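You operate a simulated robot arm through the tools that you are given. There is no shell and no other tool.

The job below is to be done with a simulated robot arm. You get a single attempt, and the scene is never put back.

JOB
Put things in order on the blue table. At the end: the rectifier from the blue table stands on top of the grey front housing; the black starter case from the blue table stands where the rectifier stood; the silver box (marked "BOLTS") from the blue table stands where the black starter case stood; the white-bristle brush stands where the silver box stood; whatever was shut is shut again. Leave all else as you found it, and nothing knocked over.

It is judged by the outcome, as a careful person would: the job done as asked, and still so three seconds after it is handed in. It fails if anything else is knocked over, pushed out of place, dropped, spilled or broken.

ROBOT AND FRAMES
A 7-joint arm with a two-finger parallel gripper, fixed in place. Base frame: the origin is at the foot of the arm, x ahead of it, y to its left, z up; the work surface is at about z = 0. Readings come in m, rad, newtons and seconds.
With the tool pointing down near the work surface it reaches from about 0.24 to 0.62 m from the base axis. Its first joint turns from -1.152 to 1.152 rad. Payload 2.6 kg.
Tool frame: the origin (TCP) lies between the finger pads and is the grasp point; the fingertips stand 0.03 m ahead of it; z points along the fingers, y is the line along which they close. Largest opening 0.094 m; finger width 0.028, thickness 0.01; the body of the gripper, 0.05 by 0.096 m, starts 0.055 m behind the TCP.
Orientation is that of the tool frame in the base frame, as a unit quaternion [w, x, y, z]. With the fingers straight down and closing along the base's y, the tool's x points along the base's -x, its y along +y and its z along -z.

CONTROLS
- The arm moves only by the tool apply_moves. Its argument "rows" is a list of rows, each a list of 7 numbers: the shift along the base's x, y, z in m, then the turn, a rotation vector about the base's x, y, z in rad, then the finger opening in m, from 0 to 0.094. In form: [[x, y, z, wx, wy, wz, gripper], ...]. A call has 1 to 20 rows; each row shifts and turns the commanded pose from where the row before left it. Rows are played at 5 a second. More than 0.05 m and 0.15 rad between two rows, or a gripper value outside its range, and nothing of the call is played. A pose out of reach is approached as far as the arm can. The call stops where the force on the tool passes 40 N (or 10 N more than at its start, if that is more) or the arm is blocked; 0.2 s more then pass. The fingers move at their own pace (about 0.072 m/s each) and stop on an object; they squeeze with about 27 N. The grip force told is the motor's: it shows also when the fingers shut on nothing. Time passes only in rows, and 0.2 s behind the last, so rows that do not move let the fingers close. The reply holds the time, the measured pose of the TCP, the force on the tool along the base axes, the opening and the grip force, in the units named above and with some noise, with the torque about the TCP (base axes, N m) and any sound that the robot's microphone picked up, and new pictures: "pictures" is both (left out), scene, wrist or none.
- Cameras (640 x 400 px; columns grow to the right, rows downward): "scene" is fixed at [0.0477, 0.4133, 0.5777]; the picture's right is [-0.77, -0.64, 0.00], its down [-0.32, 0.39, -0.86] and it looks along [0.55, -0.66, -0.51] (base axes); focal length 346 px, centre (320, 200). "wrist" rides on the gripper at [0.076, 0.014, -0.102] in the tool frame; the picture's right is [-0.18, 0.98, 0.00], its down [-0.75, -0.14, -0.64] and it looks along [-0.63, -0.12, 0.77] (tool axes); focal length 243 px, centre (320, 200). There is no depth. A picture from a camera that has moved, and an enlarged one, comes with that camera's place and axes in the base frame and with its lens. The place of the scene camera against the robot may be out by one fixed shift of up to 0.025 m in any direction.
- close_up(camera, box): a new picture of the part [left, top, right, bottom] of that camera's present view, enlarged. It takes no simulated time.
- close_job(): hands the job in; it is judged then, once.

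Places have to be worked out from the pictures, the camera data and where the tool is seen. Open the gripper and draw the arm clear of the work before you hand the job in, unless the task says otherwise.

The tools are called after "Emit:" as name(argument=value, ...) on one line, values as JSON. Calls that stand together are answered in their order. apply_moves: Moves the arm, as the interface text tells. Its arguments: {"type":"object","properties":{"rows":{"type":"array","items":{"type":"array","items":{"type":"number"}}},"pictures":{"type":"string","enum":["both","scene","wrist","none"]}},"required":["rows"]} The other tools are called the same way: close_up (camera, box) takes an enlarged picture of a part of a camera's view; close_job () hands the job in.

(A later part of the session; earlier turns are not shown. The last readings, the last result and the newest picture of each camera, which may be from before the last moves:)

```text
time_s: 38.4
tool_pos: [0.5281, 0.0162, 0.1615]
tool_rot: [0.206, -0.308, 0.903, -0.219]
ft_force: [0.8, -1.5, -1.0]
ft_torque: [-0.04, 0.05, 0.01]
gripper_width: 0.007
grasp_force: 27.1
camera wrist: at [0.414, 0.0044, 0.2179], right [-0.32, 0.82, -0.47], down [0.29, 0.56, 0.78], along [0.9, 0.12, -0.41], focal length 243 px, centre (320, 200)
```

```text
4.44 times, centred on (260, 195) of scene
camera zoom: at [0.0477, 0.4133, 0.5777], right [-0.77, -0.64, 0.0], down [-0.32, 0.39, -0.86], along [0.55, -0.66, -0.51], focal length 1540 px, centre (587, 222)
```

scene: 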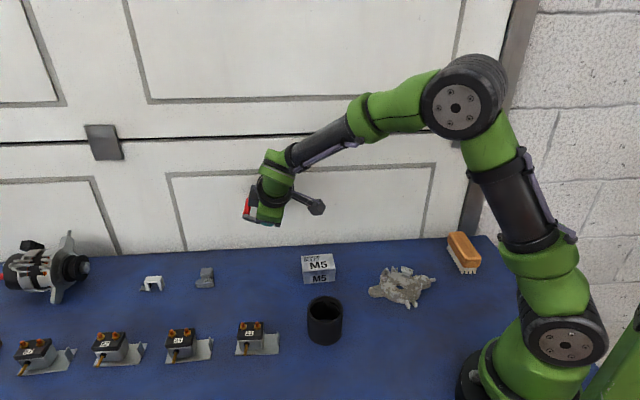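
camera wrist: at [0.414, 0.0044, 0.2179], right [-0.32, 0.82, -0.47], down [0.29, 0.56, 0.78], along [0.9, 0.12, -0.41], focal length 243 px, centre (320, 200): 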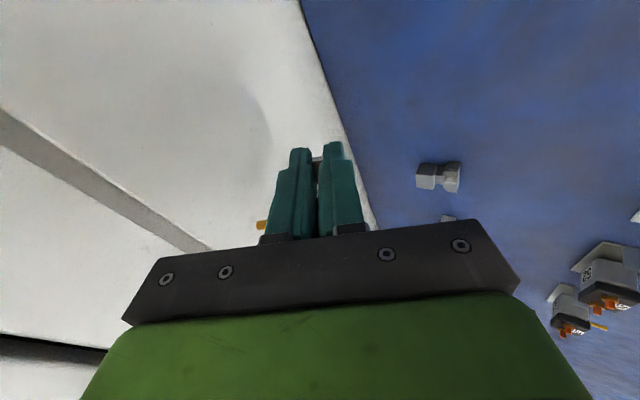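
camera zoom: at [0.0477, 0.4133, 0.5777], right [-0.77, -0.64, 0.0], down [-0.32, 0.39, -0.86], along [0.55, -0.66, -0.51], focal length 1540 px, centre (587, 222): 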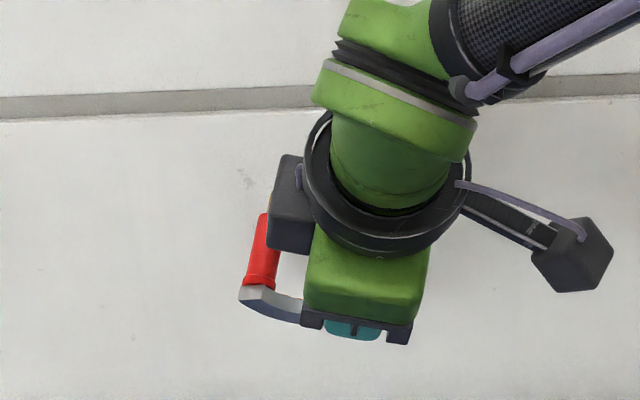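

No interference, as the held part turns rigidly with the gripper. I complete the tilt to about 55° and lower part of the way.

Emit:
apply_moves(rows=[[0, 0, 0, -0.115, -0.0747, 0, 0.0], [0, 0, 0, -0.115, -0.0747, 0, 0.0], [0, 0, 0, -0.115, -0.0747, 0, 0.0], [0, 0, -0.04, 0, 0, 0, 0.0], [0, 0, -0.04, 0, 0, 0, 0.0], [0, 0, -0.02, 0, 0, 0, 0.0], [0, 0, 0, 0, 0, 0, 0.0]])

Emit:
close_up(camera="scene", box=[200, 190, 320, 290])

Emit:
close_up(camera="wrist", box=[208, 60, 432, 230])

```text
time_s: 40.0
tool_pos: [0.5289, 0.0154, 0.0617]
tool_rot: [0.249, -0.312, 0.823, -0.403]
ft_force: [0.2, -0.2, -1.8]
ft_torque: [0.0, 0.09, 0.0]
gripper_width: 0.0074
grasp_force: 26.9
camera wrist: at [0.4036, 0.0202, 0.0921], right [-0.18, 0.6, -0.78], down [0.13, 0.8, 0.59], along [0.97, 0.0, -0.22], focal length 243 px, centre (320, 200)
```

scene: 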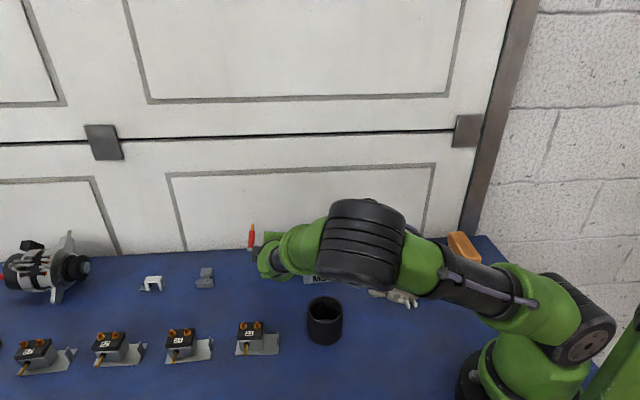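
wrist: 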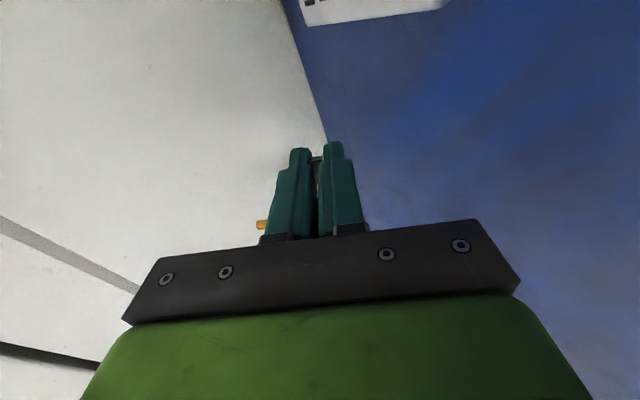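

```text
4.00 times, centred on (260, 240) of scene
camera zoom: at [0.0477, 0.4133, 0.5777], right [-0.77, -0.64, 0.0], down [-0.32, 0.39, -0.86], along [0.55, -0.66, -0.51], focal length 1386 px, centre (560, 40)
```

zoom: 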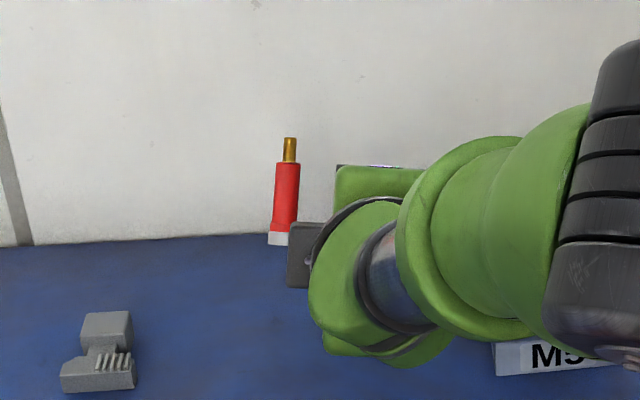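

```text
2.35 times, centred on (320, 145) of wrist
camera zoom: at [0.4036, 0.0202, 0.0921], right [-0.18, 0.6, -0.78], down [0.13, 0.8, 0.59], along [0.97, 0.0, -0.22], focal length 571 px, centre (320, 329)
```

zoom: 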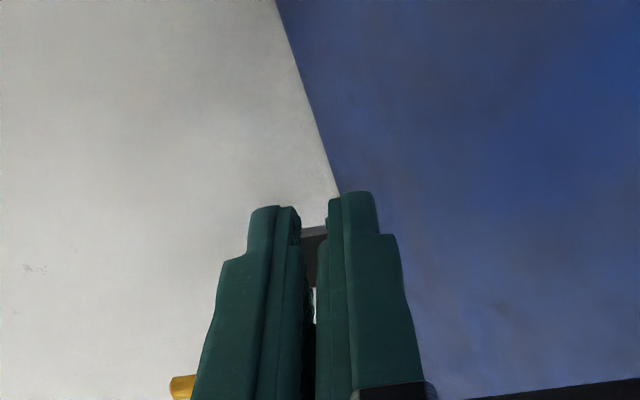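

The post is close to upright. I shift slightly away from the M5 box so the camera stays clear of it, then lower gently.

Emit:
apply_moves(rows=[[0.0105, 0.0113, 0, 0, 0, 0, 0.0], [0.0105, 0.0113, 0, 0, 0, 0, 0.0], [0, 0, -0.015, 0, 0, 0, 0.0], [0, 0, 0, 0, 0, 0, 0.0]])

Emit:
close_up(camera="scene", box=[200, 210, 320, 300])

```text
time_s: 41.0
tool_pos: [0.5487, 0.0383, 0.0466]
tool_rot: [0.25, -0.311, 0.823, -0.404]
ft_force: [0.1, -0.8, -1.0]
ft_torque: [-0.02, 0.03, 0.02]
gripper_width: 0.0073
grasp_force: 27.5
camera wrist: at [0.4244, 0.0438, 0.0767], right [-0.18, 0.6, -0.78], down [0.13, 0.8, 0.59], along [0.97, 0.0, -0.22], focal length 243 px, centre (320, 200)
```

scene: 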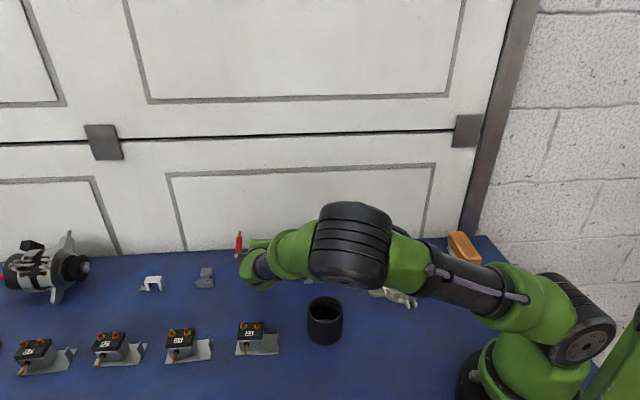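
wrist: 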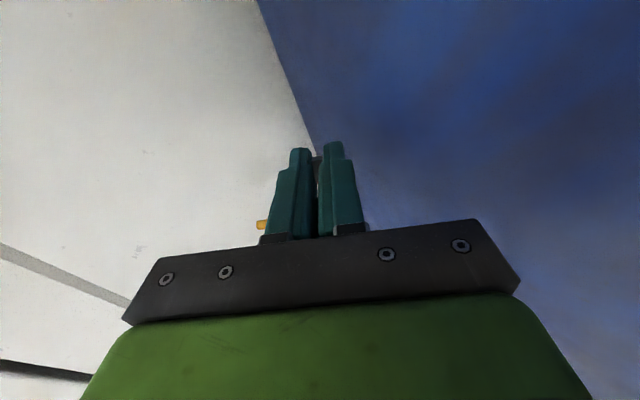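

```text
4.44 times, centred on (260, 255) of scene
camera zoom: at [0.0477, 0.4133, 0.5777], right [-0.77, -0.64, 0.0], down [-0.32, 0.39, -0.86], along [0.55, -0.66, -0.51], focal length 1540 px, centre (587, -44)
```

zoom: 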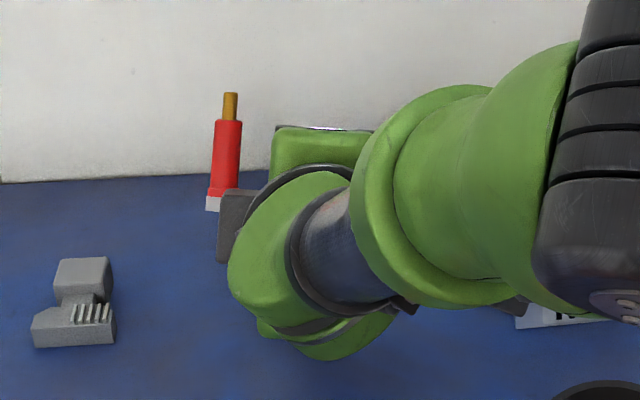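

The geometry matches plan: the plate edge and lower finger are about 17–19 mm above the table. I continue down in small steps and watch for contact.

Emit:
apply_moves(rows=[[0, 0, -0.008, 0, 0, 0, 0.0], [0, 0, -0.003, 0, 0, 0, 0.0], [0, 0, 0, 0, 0, 0, 0.0]], pictures="none")

Emit:
apply_moves(rows=[[0, 0, -0.002, 0, 0, 0, 0.0], [0, 0, 0, 0, 0, 0, 0.0]], pictures="none")

Emit:
apply_moves(rows=[[0, 0, -0.001, 0, 0, 0, 0.0], [0, 0, 0, 0, 0, 0, 0.0]], pictures="scene")

Emit:
close_up(camera="scene", box=[200, 210, 320, 300])

```text
time_s: 41.8
tool_pos: [0.5507, 0.038, 0.0332]
tool_rot: [0.25, -0.312, 0.823, -0.403]
ft_force: [0.8, -0.4, -1.4]
ft_torque: [-0.01, 0.05, -0.01]
gripper_width: 0.0072
grasp_force: 27.0
```

```text
time_s: 42.4
tool_pos: [0.5496, 0.0378, 0.032]
tool_rot: [0.25, -0.312, 0.823, -0.403]
ft_force: [0.1, 0.0, -0.2]
ft_torque: [0.0, 0.09, 0.03]
gripper_width: 0.0072
grasp_force: 27.2
```

```text
time_s: 43.0
tool_pos: [0.5501, 0.0385, 0.0315]
tool_rot: [0.249, -0.311, 0.823, -0.404]
ft_force: [1.3, -0.1, -1.8]
ft_torque: [0.0, 0.05, 0.02]
gripper_width: 0.0074
grasp_force: 26.6
```

scene: 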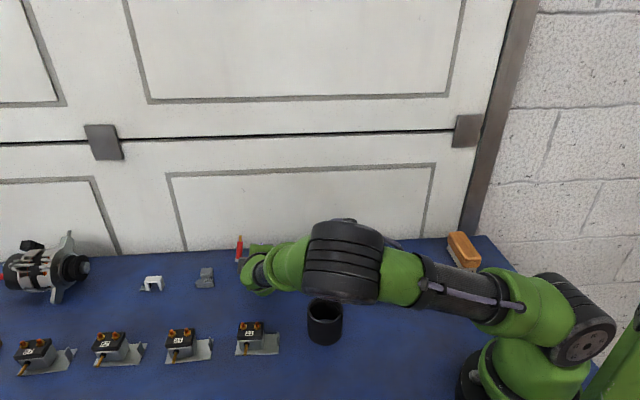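

```text
4.44 times, centred on (260, 255) of scene
camera zoom: at [0.0477, 0.4133, 0.5777], right [-0.77, -0.64, 0.0], down [-0.32, 0.39, -0.86], along [0.55, -0.66, -0.51], focal length 1540 px, centre (587, -44)
```

zoom: 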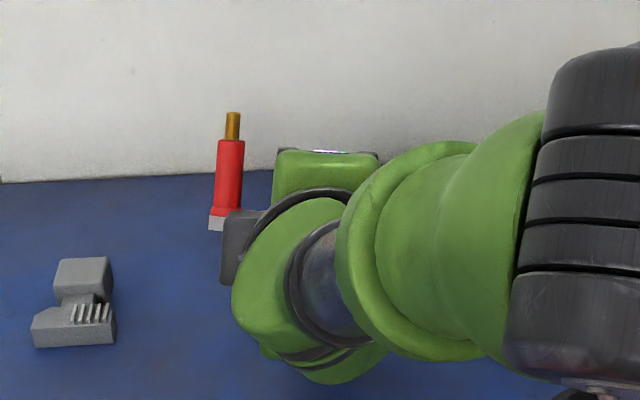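

No contact yet, and the arm stays clear of everything. I continue in 1–2 mm steps.

Emit:
apply_moves(rows=[[0, 0, -0.002, 0, 0, 0, 0.0], [0, 0, 0, 0, 0, 0, 0.0]], pictures="none")

Emit:
apply_moves(rows=[[0, 0, -0.002, 0, 0, 0, 0.0], [0, 0, 0, 0, 0, 0, 0.0]], pictures="none")

Emit:
close_up(camera="scene", box=[290, 270, 370, 350])

```text
time_s: 43.6
tool_pos: [0.5504, 0.0382, 0.0292]
tool_rot: [0.25, -0.312, 0.823, -0.404]
ft_force: [-11.6, 2.4, 11.4]
ft_torque: [-0.13, 0.27, -0.17]
gripper_width: 0.0073
grasp_force: 26.9
```

```text
time_s: 44.0
tool_pos: [0.5503, 0.0382, 0.0306]
tool_rot: [0.251, -0.309, 0.823, -0.405]
ft_force: [-3.5, 1.1, 5.8]
ft_torque: [-0.08, 0.11, -0.07]
gripper_width: 0.0073
grasp_force: 26.9
stopped in row 2: the force on the tool passed its limit at 43 N (the readings are from after the stop); the commanded pose is now the measured one
```

```text
5.00 times, centred on (330, 310) of scene
camera zoom: at [0.0477, 0.4133, 0.5777], right [-0.77, -0.64, 0.0], down [-0.32, 0.39, -0.86], along [0.55, -0.66, -0.51], focal length 1732 px, centre (270, -350)
```

zoom: 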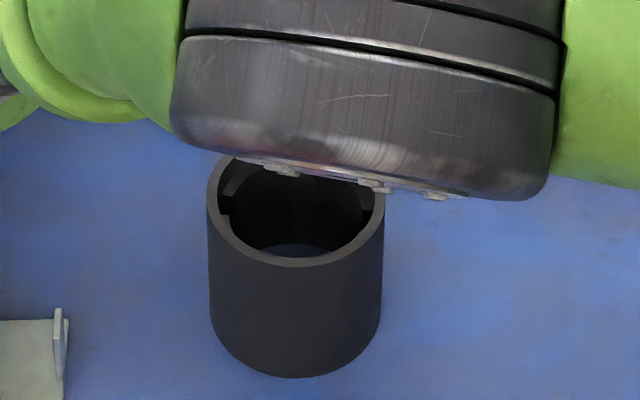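

The tool has touched down (contact at z≈0.0295). I back off 3 mm and open slightly, so the plate rests on the lower finger.

Emit:
apply_moves(rows=[[0, 0, 0.002, 0, 0, 0, 0.0], [0, 0, 0, 0, 0, 0, 0.015], [0, 0, 0, 0, 0, 0, 0.018], [0, 0, 0, 0, 0, 0, 0.018]])

Emit:
close_up(camera="scene", box=[200, 210, 320, 300])

Emit:
close_up(camera="wrist", box=[208, 60, 432, 230])

```text
time_s: 45.0
tool_pos: [0.5504, 0.0385, 0.033]
tool_rot: [0.252, -0.309, 0.823, -0.405]
ft_force: [3.8, -6.7, 6.4]
ft_torque: [-0.31, -0.16, 0.02]
gripper_width: 0.0135
grasp_force: 0.0
camera wrist: at [0.4263, 0.0429, 0.0631], right [-0.17, 0.6, -0.78], down [0.13, 0.8, 0.59], along [0.98, 0.0, -0.22], focal length 243 px, centre (320, 200)
```

scene: 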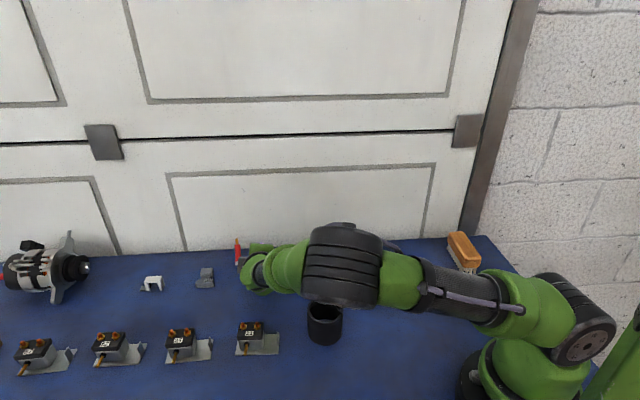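
wrist: 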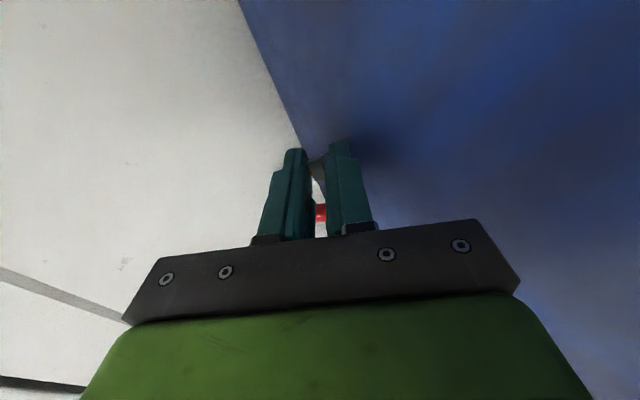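

```text
4.44 times, centred on (260, 255) of scene
camera zoom: at [0.0477, 0.4133, 0.5777], right [-0.77, -0.64, 0.0], down [-0.32, 0.39, -0.86], along [0.55, -0.66, -0.51], focal length 1540 px, centre (587, -44)
```

zoom: 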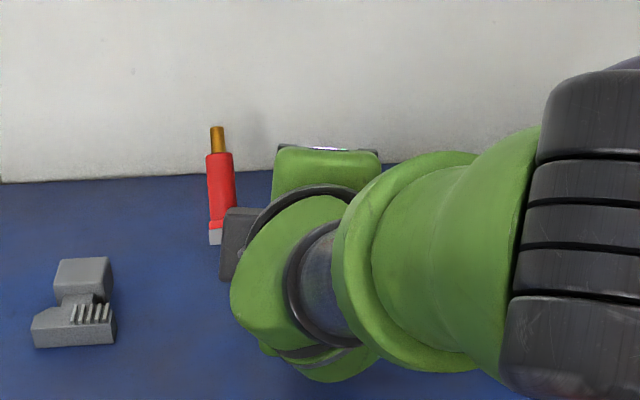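

```text
2.35 times, centred on (320, 145) of wrist
camera zoom: at [0.4263, 0.0429, 0.0631], right [-0.17, 0.6, -0.78], down [0.13, 0.8, 0.59], along [0.98, 0.0, -0.22], focal length 571 px, centre (320, 329)
```

zoom: 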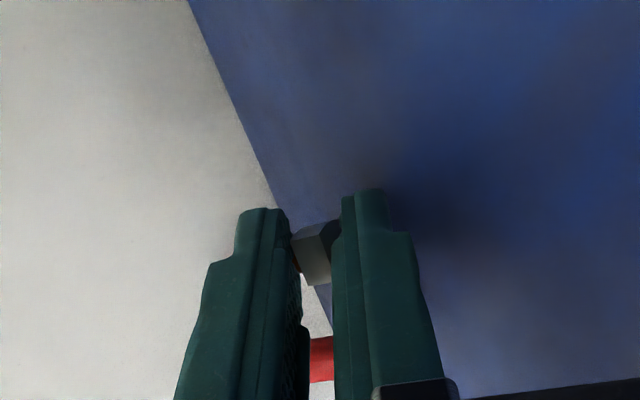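

The lower finger is against the table and blocking the opening. I raise slightly while opening further.

Emit:
apply_moves(rows=[[0, 0, 0.003, 0, 0, 0, 0.018], [0, 0, 0.002, 0, 0, 0, 0.022], [0, 0, 0, 0, 0, 0, 0.024], [0, 0, 0, 0, 0, 0, 0.024]])

Emit:
close_up(camera="scene", box=[200, 210, 320, 300])

Emit:
close_up(camera="wrist", box=[208, 60, 432, 230])

```text
time_s: 46.0
tool_pos: [0.5503, 0.0391, 0.0376]
tool_rot: [0.251, -0.31, 0.823, -0.405]
ft_force: [-1.7, -2.3, 2.6]
ft_torque: [-0.11, 0.05, -0.03]
gripper_width: 0.0225
grasp_force: 0.1
camera wrist: at [0.426, 0.0442, 0.0673], right [-0.18, 0.6, -0.78], down [0.13, 0.8, 0.59], along [0.98, 0.0, -0.22], focal length 243 px, centre (320, 200)
```

scene: 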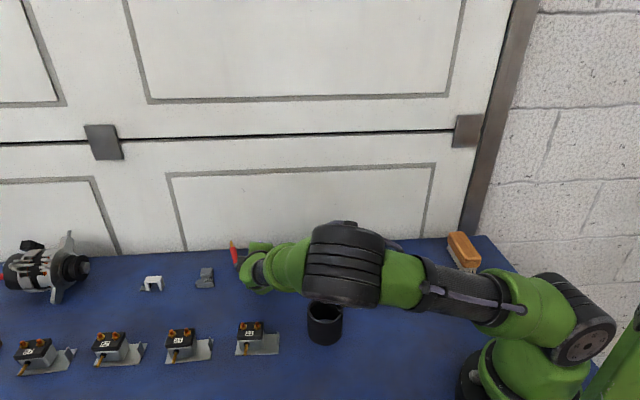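
wrist: 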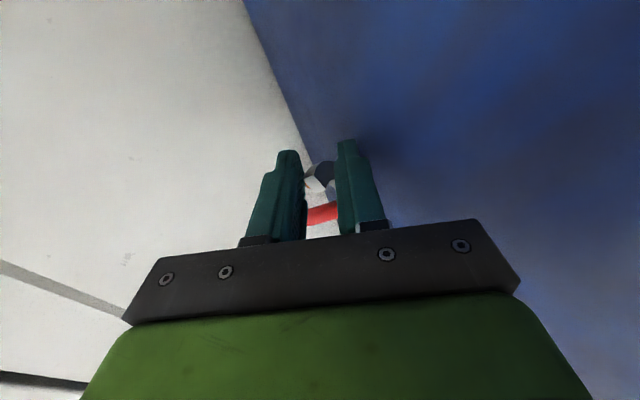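

```text
4.44 times, centred on (260, 255) of scene
camera zoom: at [0.0477, 0.4133, 0.5777], right [-0.77, -0.64, 0.0], down [-0.32, 0.39, -0.86], along [0.55, -0.66, -0.51], focal length 1540 px, centre (587, -44)
```

zoom: 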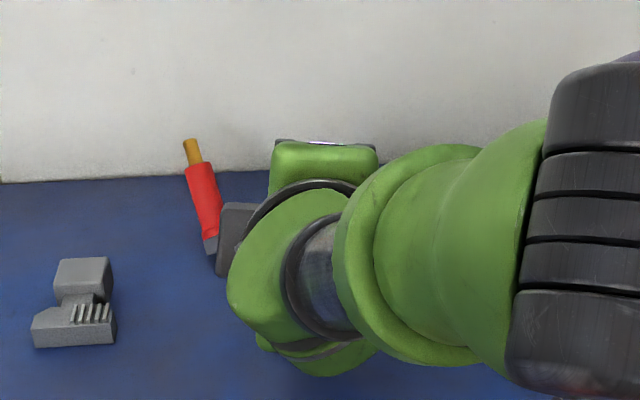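

```text
2.35 times, centred on (320, 145) of wrist
camera zoom: at [0.426, 0.0442, 0.0673], right [-0.18, 0.6, -0.78], down [0.13, 0.8, 0.59], along [0.98, 0.0, -0.22], focal length 571 px, centre (320, 329)
```

zoom: 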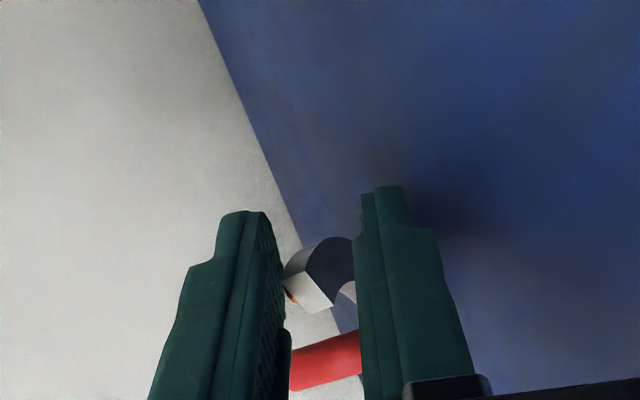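

The part has rolled a bit towards its post side and leans on the fingers. I push it inward with the outer finger so that it tips towards lying flat, bottom side down.

Emit:
apply_moves(rows=[[-0.0027, 0.0042, 0, 0, 0, 0, 0.024], [-0.0027, 0.0042, 0, 0, 0, 0, 0.024], [0, 0, 0, 0, 0, 0, 0.024]])

Emit:
close_up(camera="scene", box=[200, 210, 320, 300])

Emit:
close_up(camera="wrist", box=[208, 60, 432, 230])

```text
time_s: 46.9
tool_pos: [0.5454, 0.0483, 0.0374]
tool_rot: [0.251, -0.311, 0.823, -0.404]
ft_force: [1.7, 0.0, 1.9]
ft_torque: [-0.05, -0.04, 0.02]
gripper_width: 0.0232
grasp_force: 0.1
camera wrist: at [0.4212, 0.0526, 0.0674], right [-0.18, 0.6, -0.78], down [0.13, 0.8, 0.59], along [0.98, 0.0, -0.22], focal length 243 px, centre (320, 200)
```

scene: 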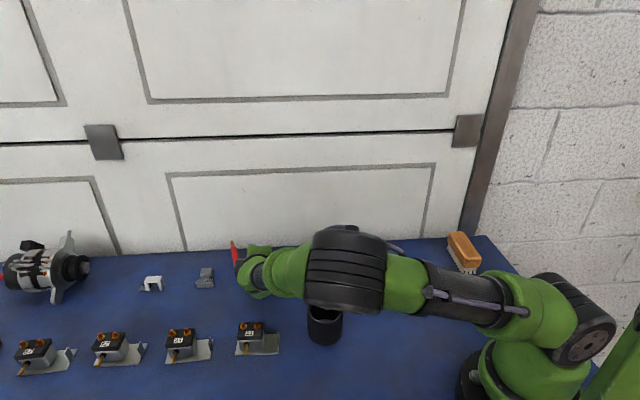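
wrist: 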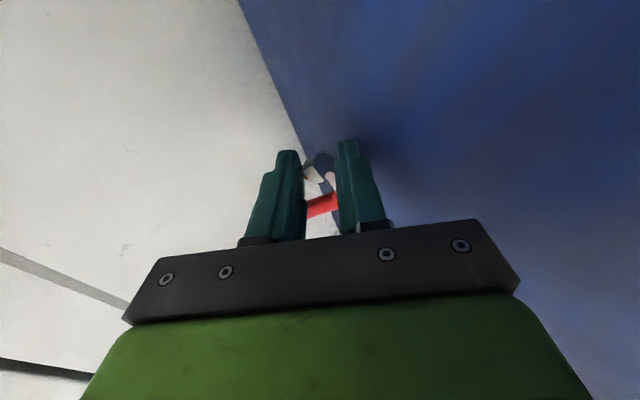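

```text
4.44 times, centred on (260, 255) of scene
camera zoom: at [0.0477, 0.4133, 0.5777], right [-0.77, -0.64, 0.0], down [-0.32, 0.39, -0.86], along [0.55, -0.66, -0.51], focal length 1540 px, centre (587, -44)
```

zoom: 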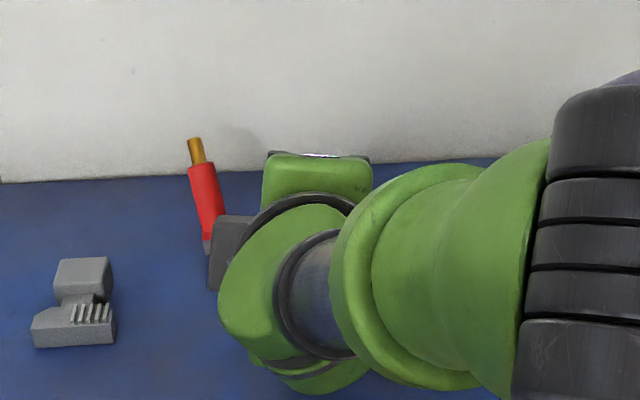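

```text
2.35 times, centred on (320, 145) of wrist
camera zoom: at [0.4212, 0.0526, 0.0674], right [-0.18, 0.6, -0.78], down [0.13, 0.8, 0.59], along [0.98, 0.0, -0.22], focal length 571 px, centre (320, 329)
```

zoom: 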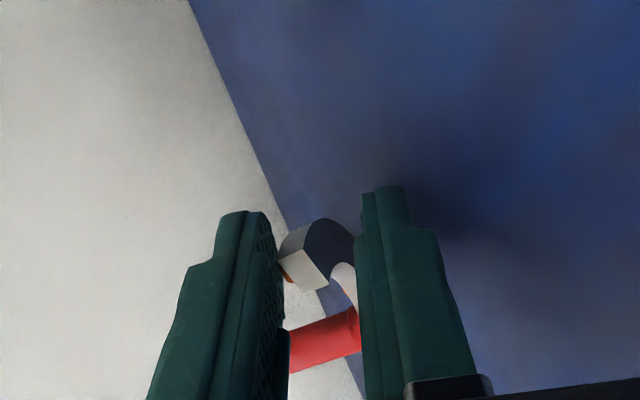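

The part follows partly. I keep pushing inward in small steps.

Emit:
apply_moves(rows=[[-0.0027, 0.0042, 0, 0, 0, 0, 0.024], [-0.0027, 0.0042, 0, 0, 0, 0, 0.024], [-0.0027, 0.0042, 0, 0, 0, 0, 0.024], [0, 0, 0, 0, 0, 0, 0.024]])

Emit:
close_up(camera="scene", box=[200, 210, 320, 300])

Emit:
close_up(camera="wrist", box=[208, 60, 432, 230])

```text
time_s: 47.9
tool_pos: [0.5376, 0.0599, 0.0366]
tool_rot: [0.251, -0.309, 0.824, -0.404]
ft_force: [0.2, -0.4, 0.3]
ft_torque: [-0.01, 0.01, 0.01]
gripper_width: 0.0238
grasp_force: 0.2
camera wrist: at [0.4127, 0.0644, 0.0677], right [-0.18, 0.6, -0.78], down [0.13, 0.8, 0.59], along [0.98, 0.0, -0.22], focal length 243 px, centre (320, 200)
```

scene: 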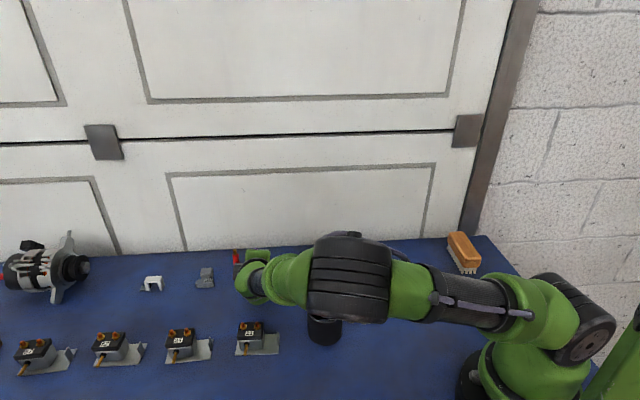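
wrist: 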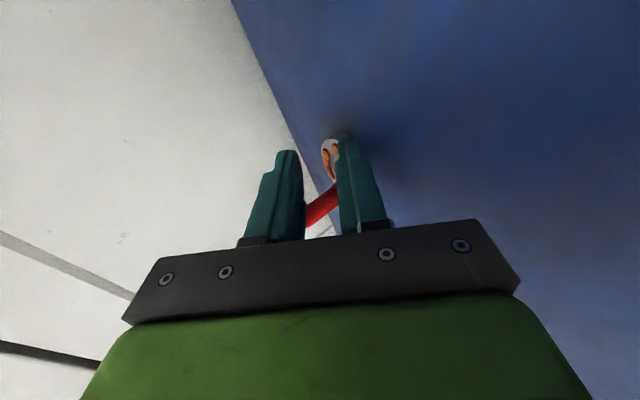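

```text
4.44 times, centred on (260, 255) of scene
camera zoom: at [0.0477, 0.4133, 0.5777], right [-0.77, -0.64, 0.0], down [-0.32, 0.39, -0.86], along [0.55, -0.66, -0.51], focal length 1540 px, centre (587, -44)
```

zoom: 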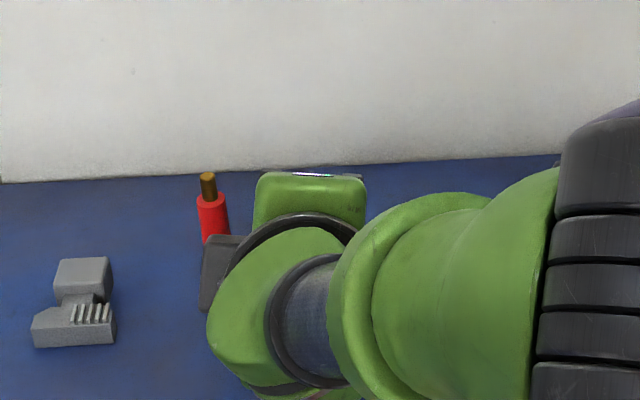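

```text
2.35 times, centred on (320, 145) of wrist
camera zoom: at [0.4127, 0.0644, 0.0677], right [-0.18, 0.6, -0.78], down [0.13, 0.8, 0.59], along [0.98, 0.0, -0.22], focal length 571 px, centre (320, 329)
```

zoom: 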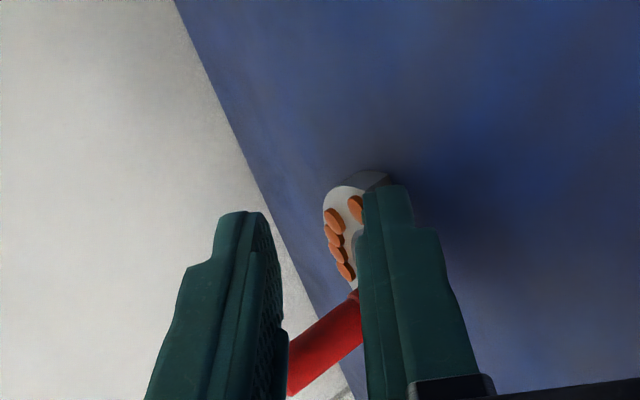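

The top face with its diodes now faces up, so it has tipped the right way and the tool load is nil. I withdraw the fingers back along their own direction.

Emit:
apply_moves(rows=[[-0.0066, 0.0051, 0.0055, 0, 0, 0, 0.026], [-0.0133, 0.0102, 0.011, 0, 0, 0, 0.03], [0, 0, 0, 0, 0, 0, 0.03]])

Emit:
close_up(camera="scene", box=[200, 210, 320, 300])

Emit:
close_up(camera="wrist", box=[208, 60, 432, 230])

```text
time_s: 48.6
tool_pos: [0.5178, 0.0746, 0.0542]
tool_rot: [0.251, -0.309, 0.823, -0.405]
ft_force: [0.5, 0.6, 0.2]
ft_torque: [0.01, 0.02, -0.01]
gripper_width: 0.03
grasp_force: 0.1
camera wrist: at [0.3928, 0.0792, 0.0857], right [-0.18, 0.6, -0.78], down [0.13, 0.8, 0.59], along [0.98, 0.0, -0.22], focal length 243 px, centre (320, 200)
```

scene: 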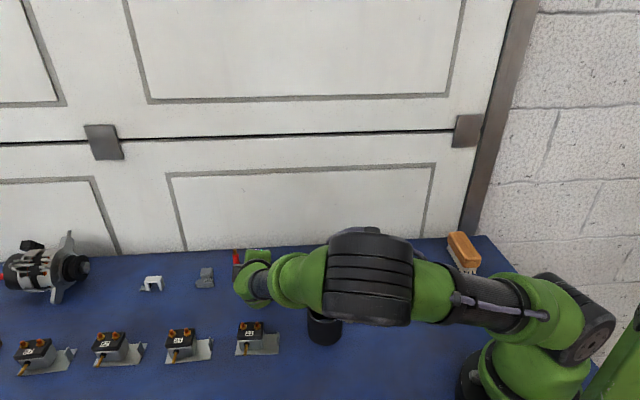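
wrist: 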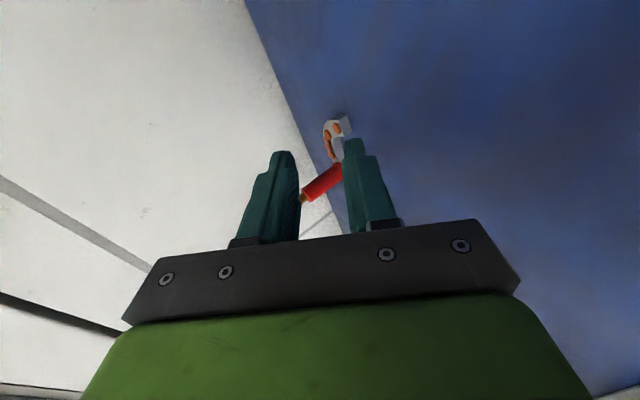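

```text
4.44 times, centred on (260, 255) of scene
camera zoom: at [0.0477, 0.4133, 0.5777], right [-0.77, -0.64, 0.0], down [-0.32, 0.39, -0.86], along [0.55, -0.66, -0.51], focal length 1540 px, centre (587, -44)
```

zoom: 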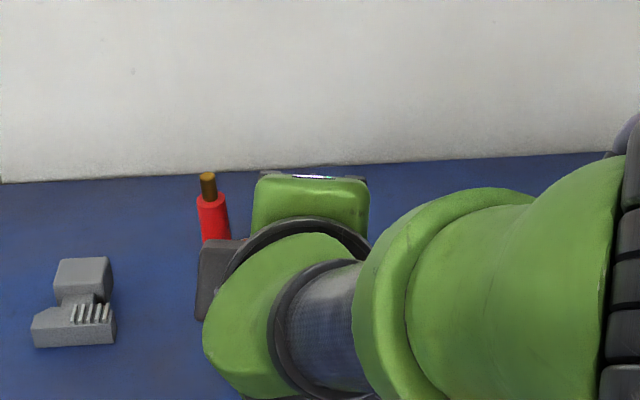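

```text
2.35 times, centred on (320, 145) of wrist
camera zoom: at [0.3928, 0.0792, 0.0857], right [-0.18, 0.6, -0.78], down [0.13, 0.8, 0.59], along [0.98, 0.0, -0.22], focal length 571 px, centre (320, 329)
```

zoom: 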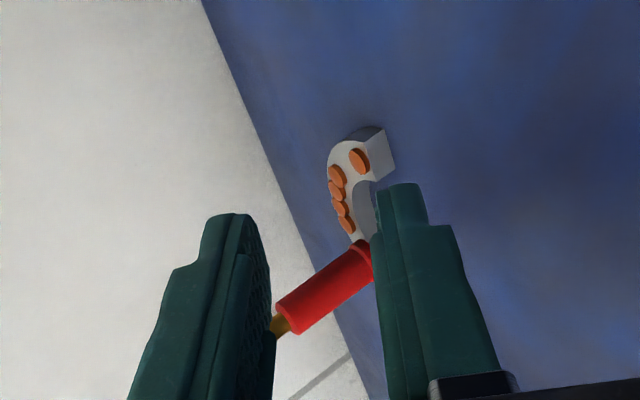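

The post now points straight up and the rectifier stands on the table near (0.59, 0.07). I withdraw, rise and un-tilt the tool.

Emit:
apply_moves(rows=[[-0.0133, 0.0102, 0.011, 0, 0, 0, 0.04], [-0.0133, 0.0102, 0.011, 0, 0, 0, 0.04], [0, 0, 0.04, 0, 0, 0, 0.04], [0, 0, 0.04, 0, 0, 0, 0.06], [0, 0, 0.04, 0, 0, 0, 0.06], [0, 0, 0, 0.115, 0.0747, 0, 0.06], [0, 0, 0, 0.115, 0.0747, 0, 0.06], [0, 0, 0, 0.115, 0.0747, 0, 0.06], [0, 0, 0, 0.115, 0.0747, 0, 0.094], [0, 0, 0, 0.115, 0.0747, 0, 0.094], [0, 0, 0, 0.115, 0.0747, 0, 0.094], [0, 0, 0, 0.115, 0.0747, 0, 0.094], [0, 0, 0, -0.0763, 0.1175, 0, 0.094], [0, 0, 0, -0.0763, 0.1175, 0, 0.094], [0, 0, 0, 0, 0, 0, 0.094]])

Emit:
close_up(camera="scene", box=[200, 230, 300, 300])

```text
time_s: 51.9
tool_pos: [0.4911, 0.0953, 0.1953]
tool_rot: [0.001, -0.283, 0.959, -0.001]
ft_force: [-0.4, 0.0, -0.5]
ft_torque: [-0.01, -0.03, 0.03]
gripper_width: 0.0941
grasp_force: 0.1
camera wrist: at [0.4184, 0.0663, 0.2966], right [-0.38, 0.93, 0.0], down [0.71, 0.29, 0.64], along [0.6, 0.24, -0.77], focal length 243 px, centre (320, 200)
```

scene: 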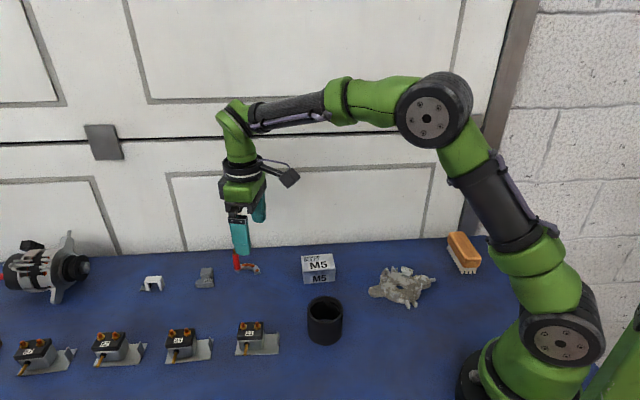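
wrist: 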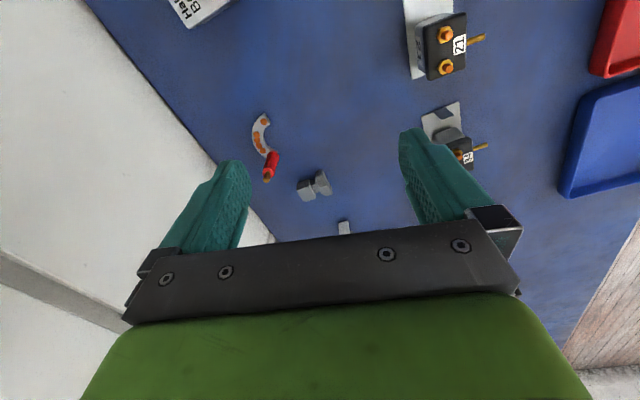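

```text
5.71 times, centred on (250, 265) of scene
camera zoom: at [0.0477, 0.4133, 0.5777], right [-0.77, -0.64, 0.0], down [-0.32, 0.39, -0.86], along [0.55, -0.66, -0.51], focal length 1979 px, centre (720, -171)
```

zoom: 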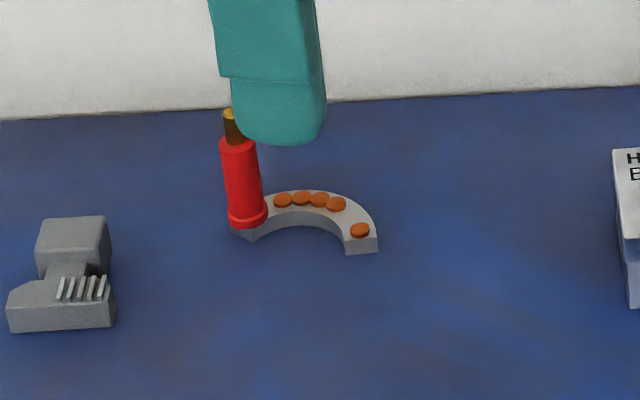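

The rectifier is upright again near (0.59, 0.07). I move above it to re-grip it by the post, higher this time so the fingers can open wide when I release it.

Emit:
apply_moves(rows=[[0.034, -0.009, 0, 0, 0, 0, 0.094], [0.034, -0.009, 0, 0, 0, 0, 0.094], [0.03, -0.007, -0.015, 0, 0, 0, 0.094], [0, 0, 0, 0, 0, 0, 0.094]], pictures="wrist")

Emit:
close_up(camera="wrist", box=[240, 40, 400, 160])

```text
time_s: 52.9
tool_pos: [0.5878, 0.0675, 0.1811]
tool_rot: [0.002, -0.283, 0.959, -0.002]
ft_force: [0.4, 0.4, -0.6]
ft_torque: [0.01, -0.02, 0.03]
gripper_width: 0.094
grasp_force: 0.0
camera wrist: at [0.5155, 0.0391, 0.2813], right [-0.38, 0.93, 0.0], down [0.71, 0.29, 0.64], along [0.6, 0.24, -0.77], focal length 243 px, centre (320, 200)
```

wrist: 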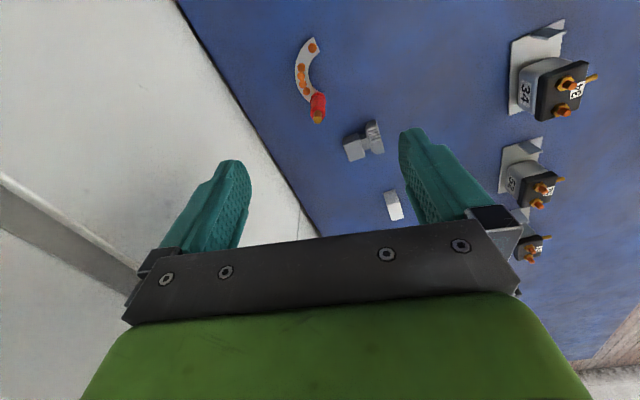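

```text
3.33 times, centred on (320, 100) of wrist
camera zoom: at [0.5155, 0.0391, 0.2813], right [-0.38, 0.93, 0.0], down [0.71, 0.29, 0.64], along [0.6, 0.24, -0.77], focal length 809 px, centre (320, 533)
```

zoom: 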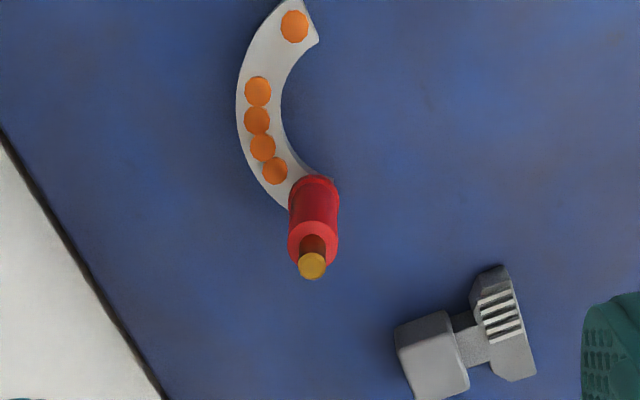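

The post is at (0.5935, 0.069). I centre on it, narrow the opening and descend so the fingertips sit about 28 mm above the table.

Emit:
apply_moves(rows=[[0.0057, 0.0015, 0, 0, 0, 0, 0.04], [0, 0, -0.04, 0, 0, 0, 0.035], [0, 0, -0.04, 0, 0, 0, 0.035], [0, 0, -0.025, 0, 0, 0, 0.035], [0, 0, -0.015, 0, 0, 0, 0.035], [0, 0, 0, 0, 0, 0, 0.035]], pictures="wrist")

Emit:
close_up(camera="wrist", box=[208, 60, 432, 230])

```text
time_s: 54.2
tool_pos: [0.5965, 0.0704, 0.0617]
tool_rot: [0.002, -0.282, 0.959, -0.001]
ft_force: [-0.2, -0.1, -0.9]
ft_torque: [0.01, 0.05, -0.02]
gripper_width: 0.0349
grasp_force: 0.1
camera wrist: at [0.5235, 0.0419, 0.1624], right [-0.38, 0.93, 0.0], down [0.71, 0.29, 0.64], along [0.6, 0.24, -0.76], focal length 243 px, centre (320, 200)
```

wrist: 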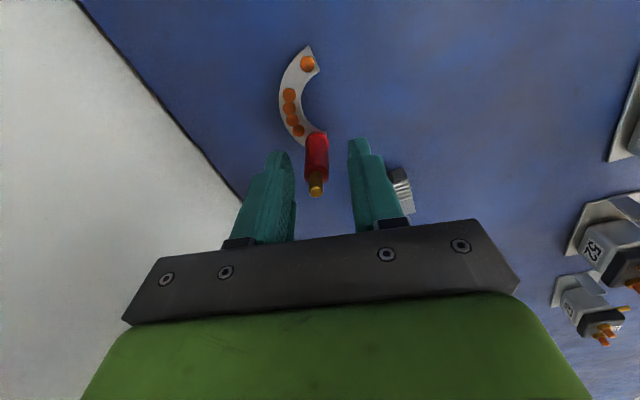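

```text
2.35 times, centred on (320, 145) of wrist
camera zoom: at [0.5235, 0.0419, 0.1624], right [-0.38, 0.93, 0.0], down [0.71, 0.29, 0.64], along [0.6, 0.24, -0.76], focal length 571 px, centre (320, 329)
```

zoom: 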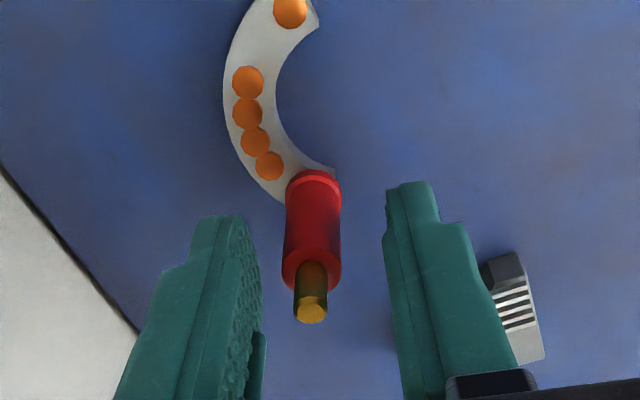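

The post is well between the fingers. I centre along the finger width, lower a little and close.

Emit:
apply_moves(rows=[[-0.003, -0.0015, -0.004, 0, 0, 0, 0.035], [0, 0, 0, 0, 0, 0, 0.0], [0, 0, 0, 0, 0, 0, 0.0], [0, 0, 0, 0, 0, 0, 0.0]], pictures="none")

Emit:
apply_moves(rows=[[0, 0, 0.008, 0, 0, 0, 0.0], [0, 0, 0.03, 0, 0, 0, 0.0], [0, 0, 0.04, 0, 0, 0, 0.0], [0, 0, 0.04, 0, 0, 0, 0.0], [0, 0, 0, 0, 0, 0, 0.0]])

Emit:
close_up(camera="scene", box=[190, 180, 290, 250])

Emit:
close_up(camera="wrist", box=[208, 60, 432, 230])

```text
time_s: 55.2
tool_pos: [0.5924, 0.0704, 0.0571]
tool_rot: [0.001, -0.282, 0.959, -0.003]
ft_force: [0.3, 0.1, 1.0]
ft_torque: [-0.02, 0.01, 0.01]
gripper_width: 0.0133
grasp_force: 26.6
```

```text
time_s: 56.5
tool_pos: [0.5937, 0.0717, 0.1752]
tool_rot: [0.002, -0.283, 0.959, -0.002]
ft_force: [0.5, -0.1, -2.1]
ft_torque: [0.0, 0.0, -0.03]
gripper_width: 0.0137
grasp_force: 27.1
camera wrist: at [0.5203, 0.0421, 0.2764], right [-0.38, 0.93, 0.0], down [0.71, 0.29, 0.64], along [0.6, 0.24, -0.76], focal length 243 px, centre (320, 200)
```

scene: 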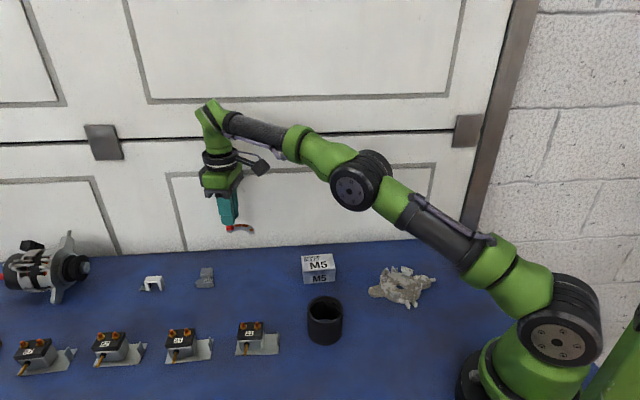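
wrist: 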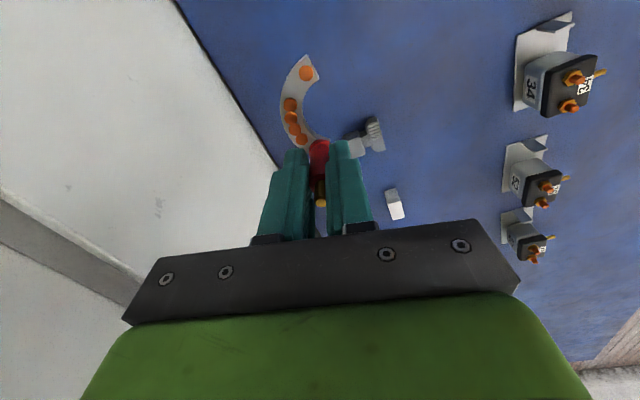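

```text
5.71 times, centred on (240, 215) of scene
camera zoom: at [0.0477, 0.4133, 0.5777], right [-0.77, -0.64, 0.0], down [-0.32, 0.39, -0.86], along [0.55, -0.66, -0.51], focal length 1979 px, centre (777, 114)
```

zoom: 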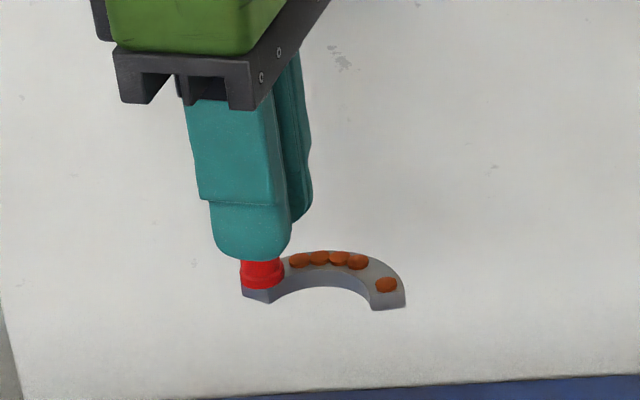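

```text
2.35 times, centred on (320, 145) of wrist
camera zoom: at [0.5203, 0.0421, 0.2764], right [-0.38, 0.93, 0.0], down [0.71, 0.29, 0.64], along [0.6, 0.24, -0.76], focal length 571 px, centre (320, 329)
```

zoom: 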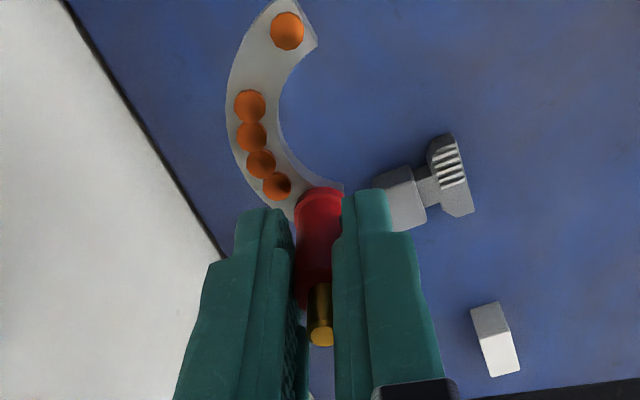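

It is held with almost no sag. I carry it to the housing, turning +23° on the way so its apex faces the gap.

Emit:
apply_moves(rows=[[-0.03503, -0.01994, 0, 0, 0, 0.0446, 0.0], [-0.03503, -0.01994, 0, 0, 0, 0.0446, 0.0], [-0.03503, -0.01994, 0, 0, 0, 0.0446, 0.0], [-0.03503, -0.01994, 0, 0, 0, 0.0446, 0.0], [-0.03503, -0.01994, 0, 0, 0, 0.0446, 0.0], [-0.03503, -0.01994, 0, 0, 0, 0.0446, 0.0], [-0.03503, -0.01994, 0, 0, 0, 0.0446, 0.0], [-0.03503, -0.01994, 0, 0, 0, 0.0446, 0.0], [-0.03503, -0.01994, -0.02, 0, 0, 0.0446, 0.0], [0, 0, -0.02, 0, 0, 0, 0.0], [0, 0, 0, 0, 0, 0, 0.0]])

Emit:
close_up(camera="wrist", box=[208, 40, 432, 210])

Emit:
close_up(camera="scene", box=[354, 220, 450, 310])

```text
time_s: 58.9
tool_pos: [0.2753, -0.1065, 0.1333]
tool_rot: [0.001, -0.469, 0.883, -0.002]
ft_force: [-0.2, -0.3, -1.1]
ft_torque: [-0.01, -0.01, 0.04]
gripper_width: 0.0138
grasp_force: 26.8
camera wrist: at [0.2196, -0.1606, 0.2353], right [-0.71, 0.7, 0.0], down [0.54, 0.54, 0.64], along [0.46, 0.46, -0.76], focal length 243 px, centre (320, 200)
```

scene: 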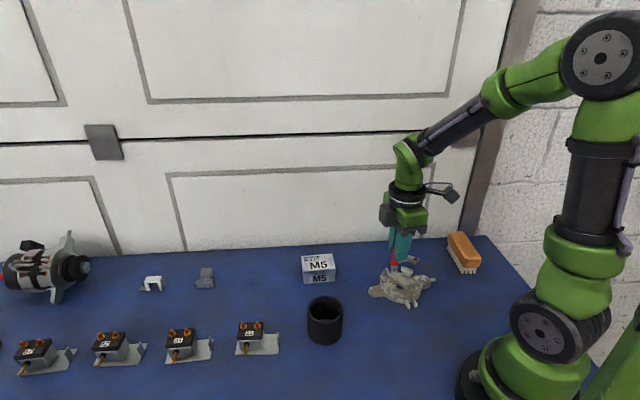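
wrist: 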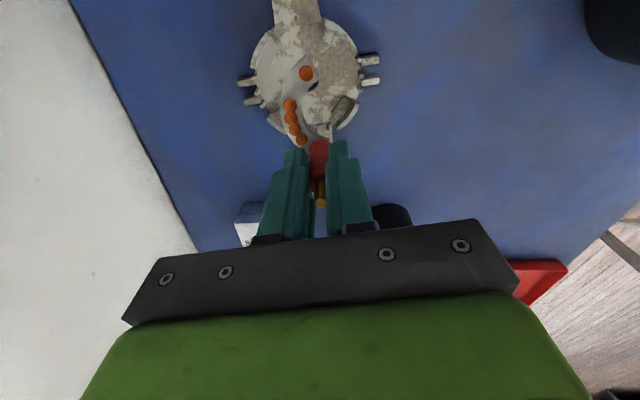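

```text
2.35 times, centred on (320, 125) of wrist
camera zoom: at [0.2196, -0.1606, 0.2353], right [-0.71, 0.7, 0.0], down [0.54, 0.54, 0.64], along [0.46, 0.46, -0.76], focal length 571 px, centre (320, 376)
```

zoom: 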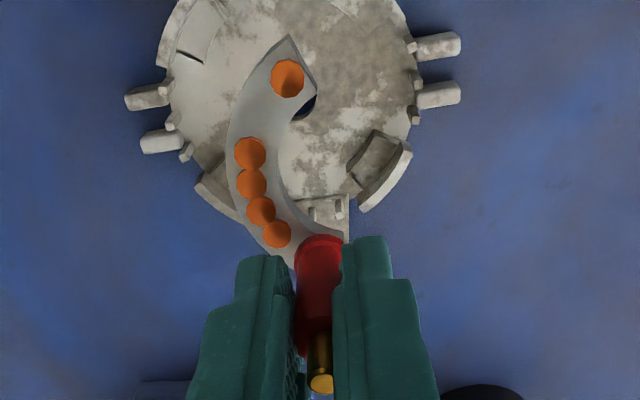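

```text
4.44 times, centred on (402, 265) of scene
camera zoom: at [0.0477, 0.4133, 0.5777], right [-0.77, -0.64, 0.0], down [-0.32, 0.39, -0.86], along [0.55, -0.66, -0.51], focal length 1540 px, centre (-44, -89)
```

zoom: 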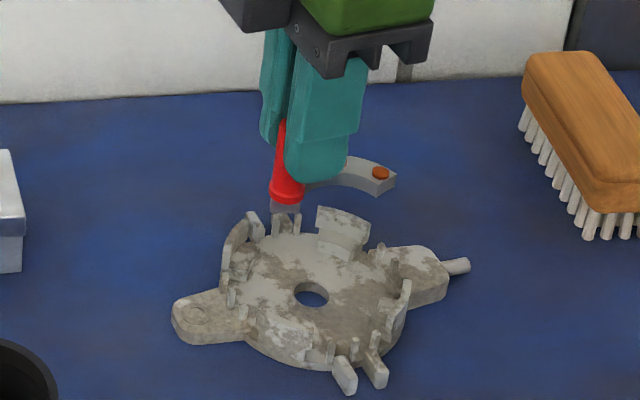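

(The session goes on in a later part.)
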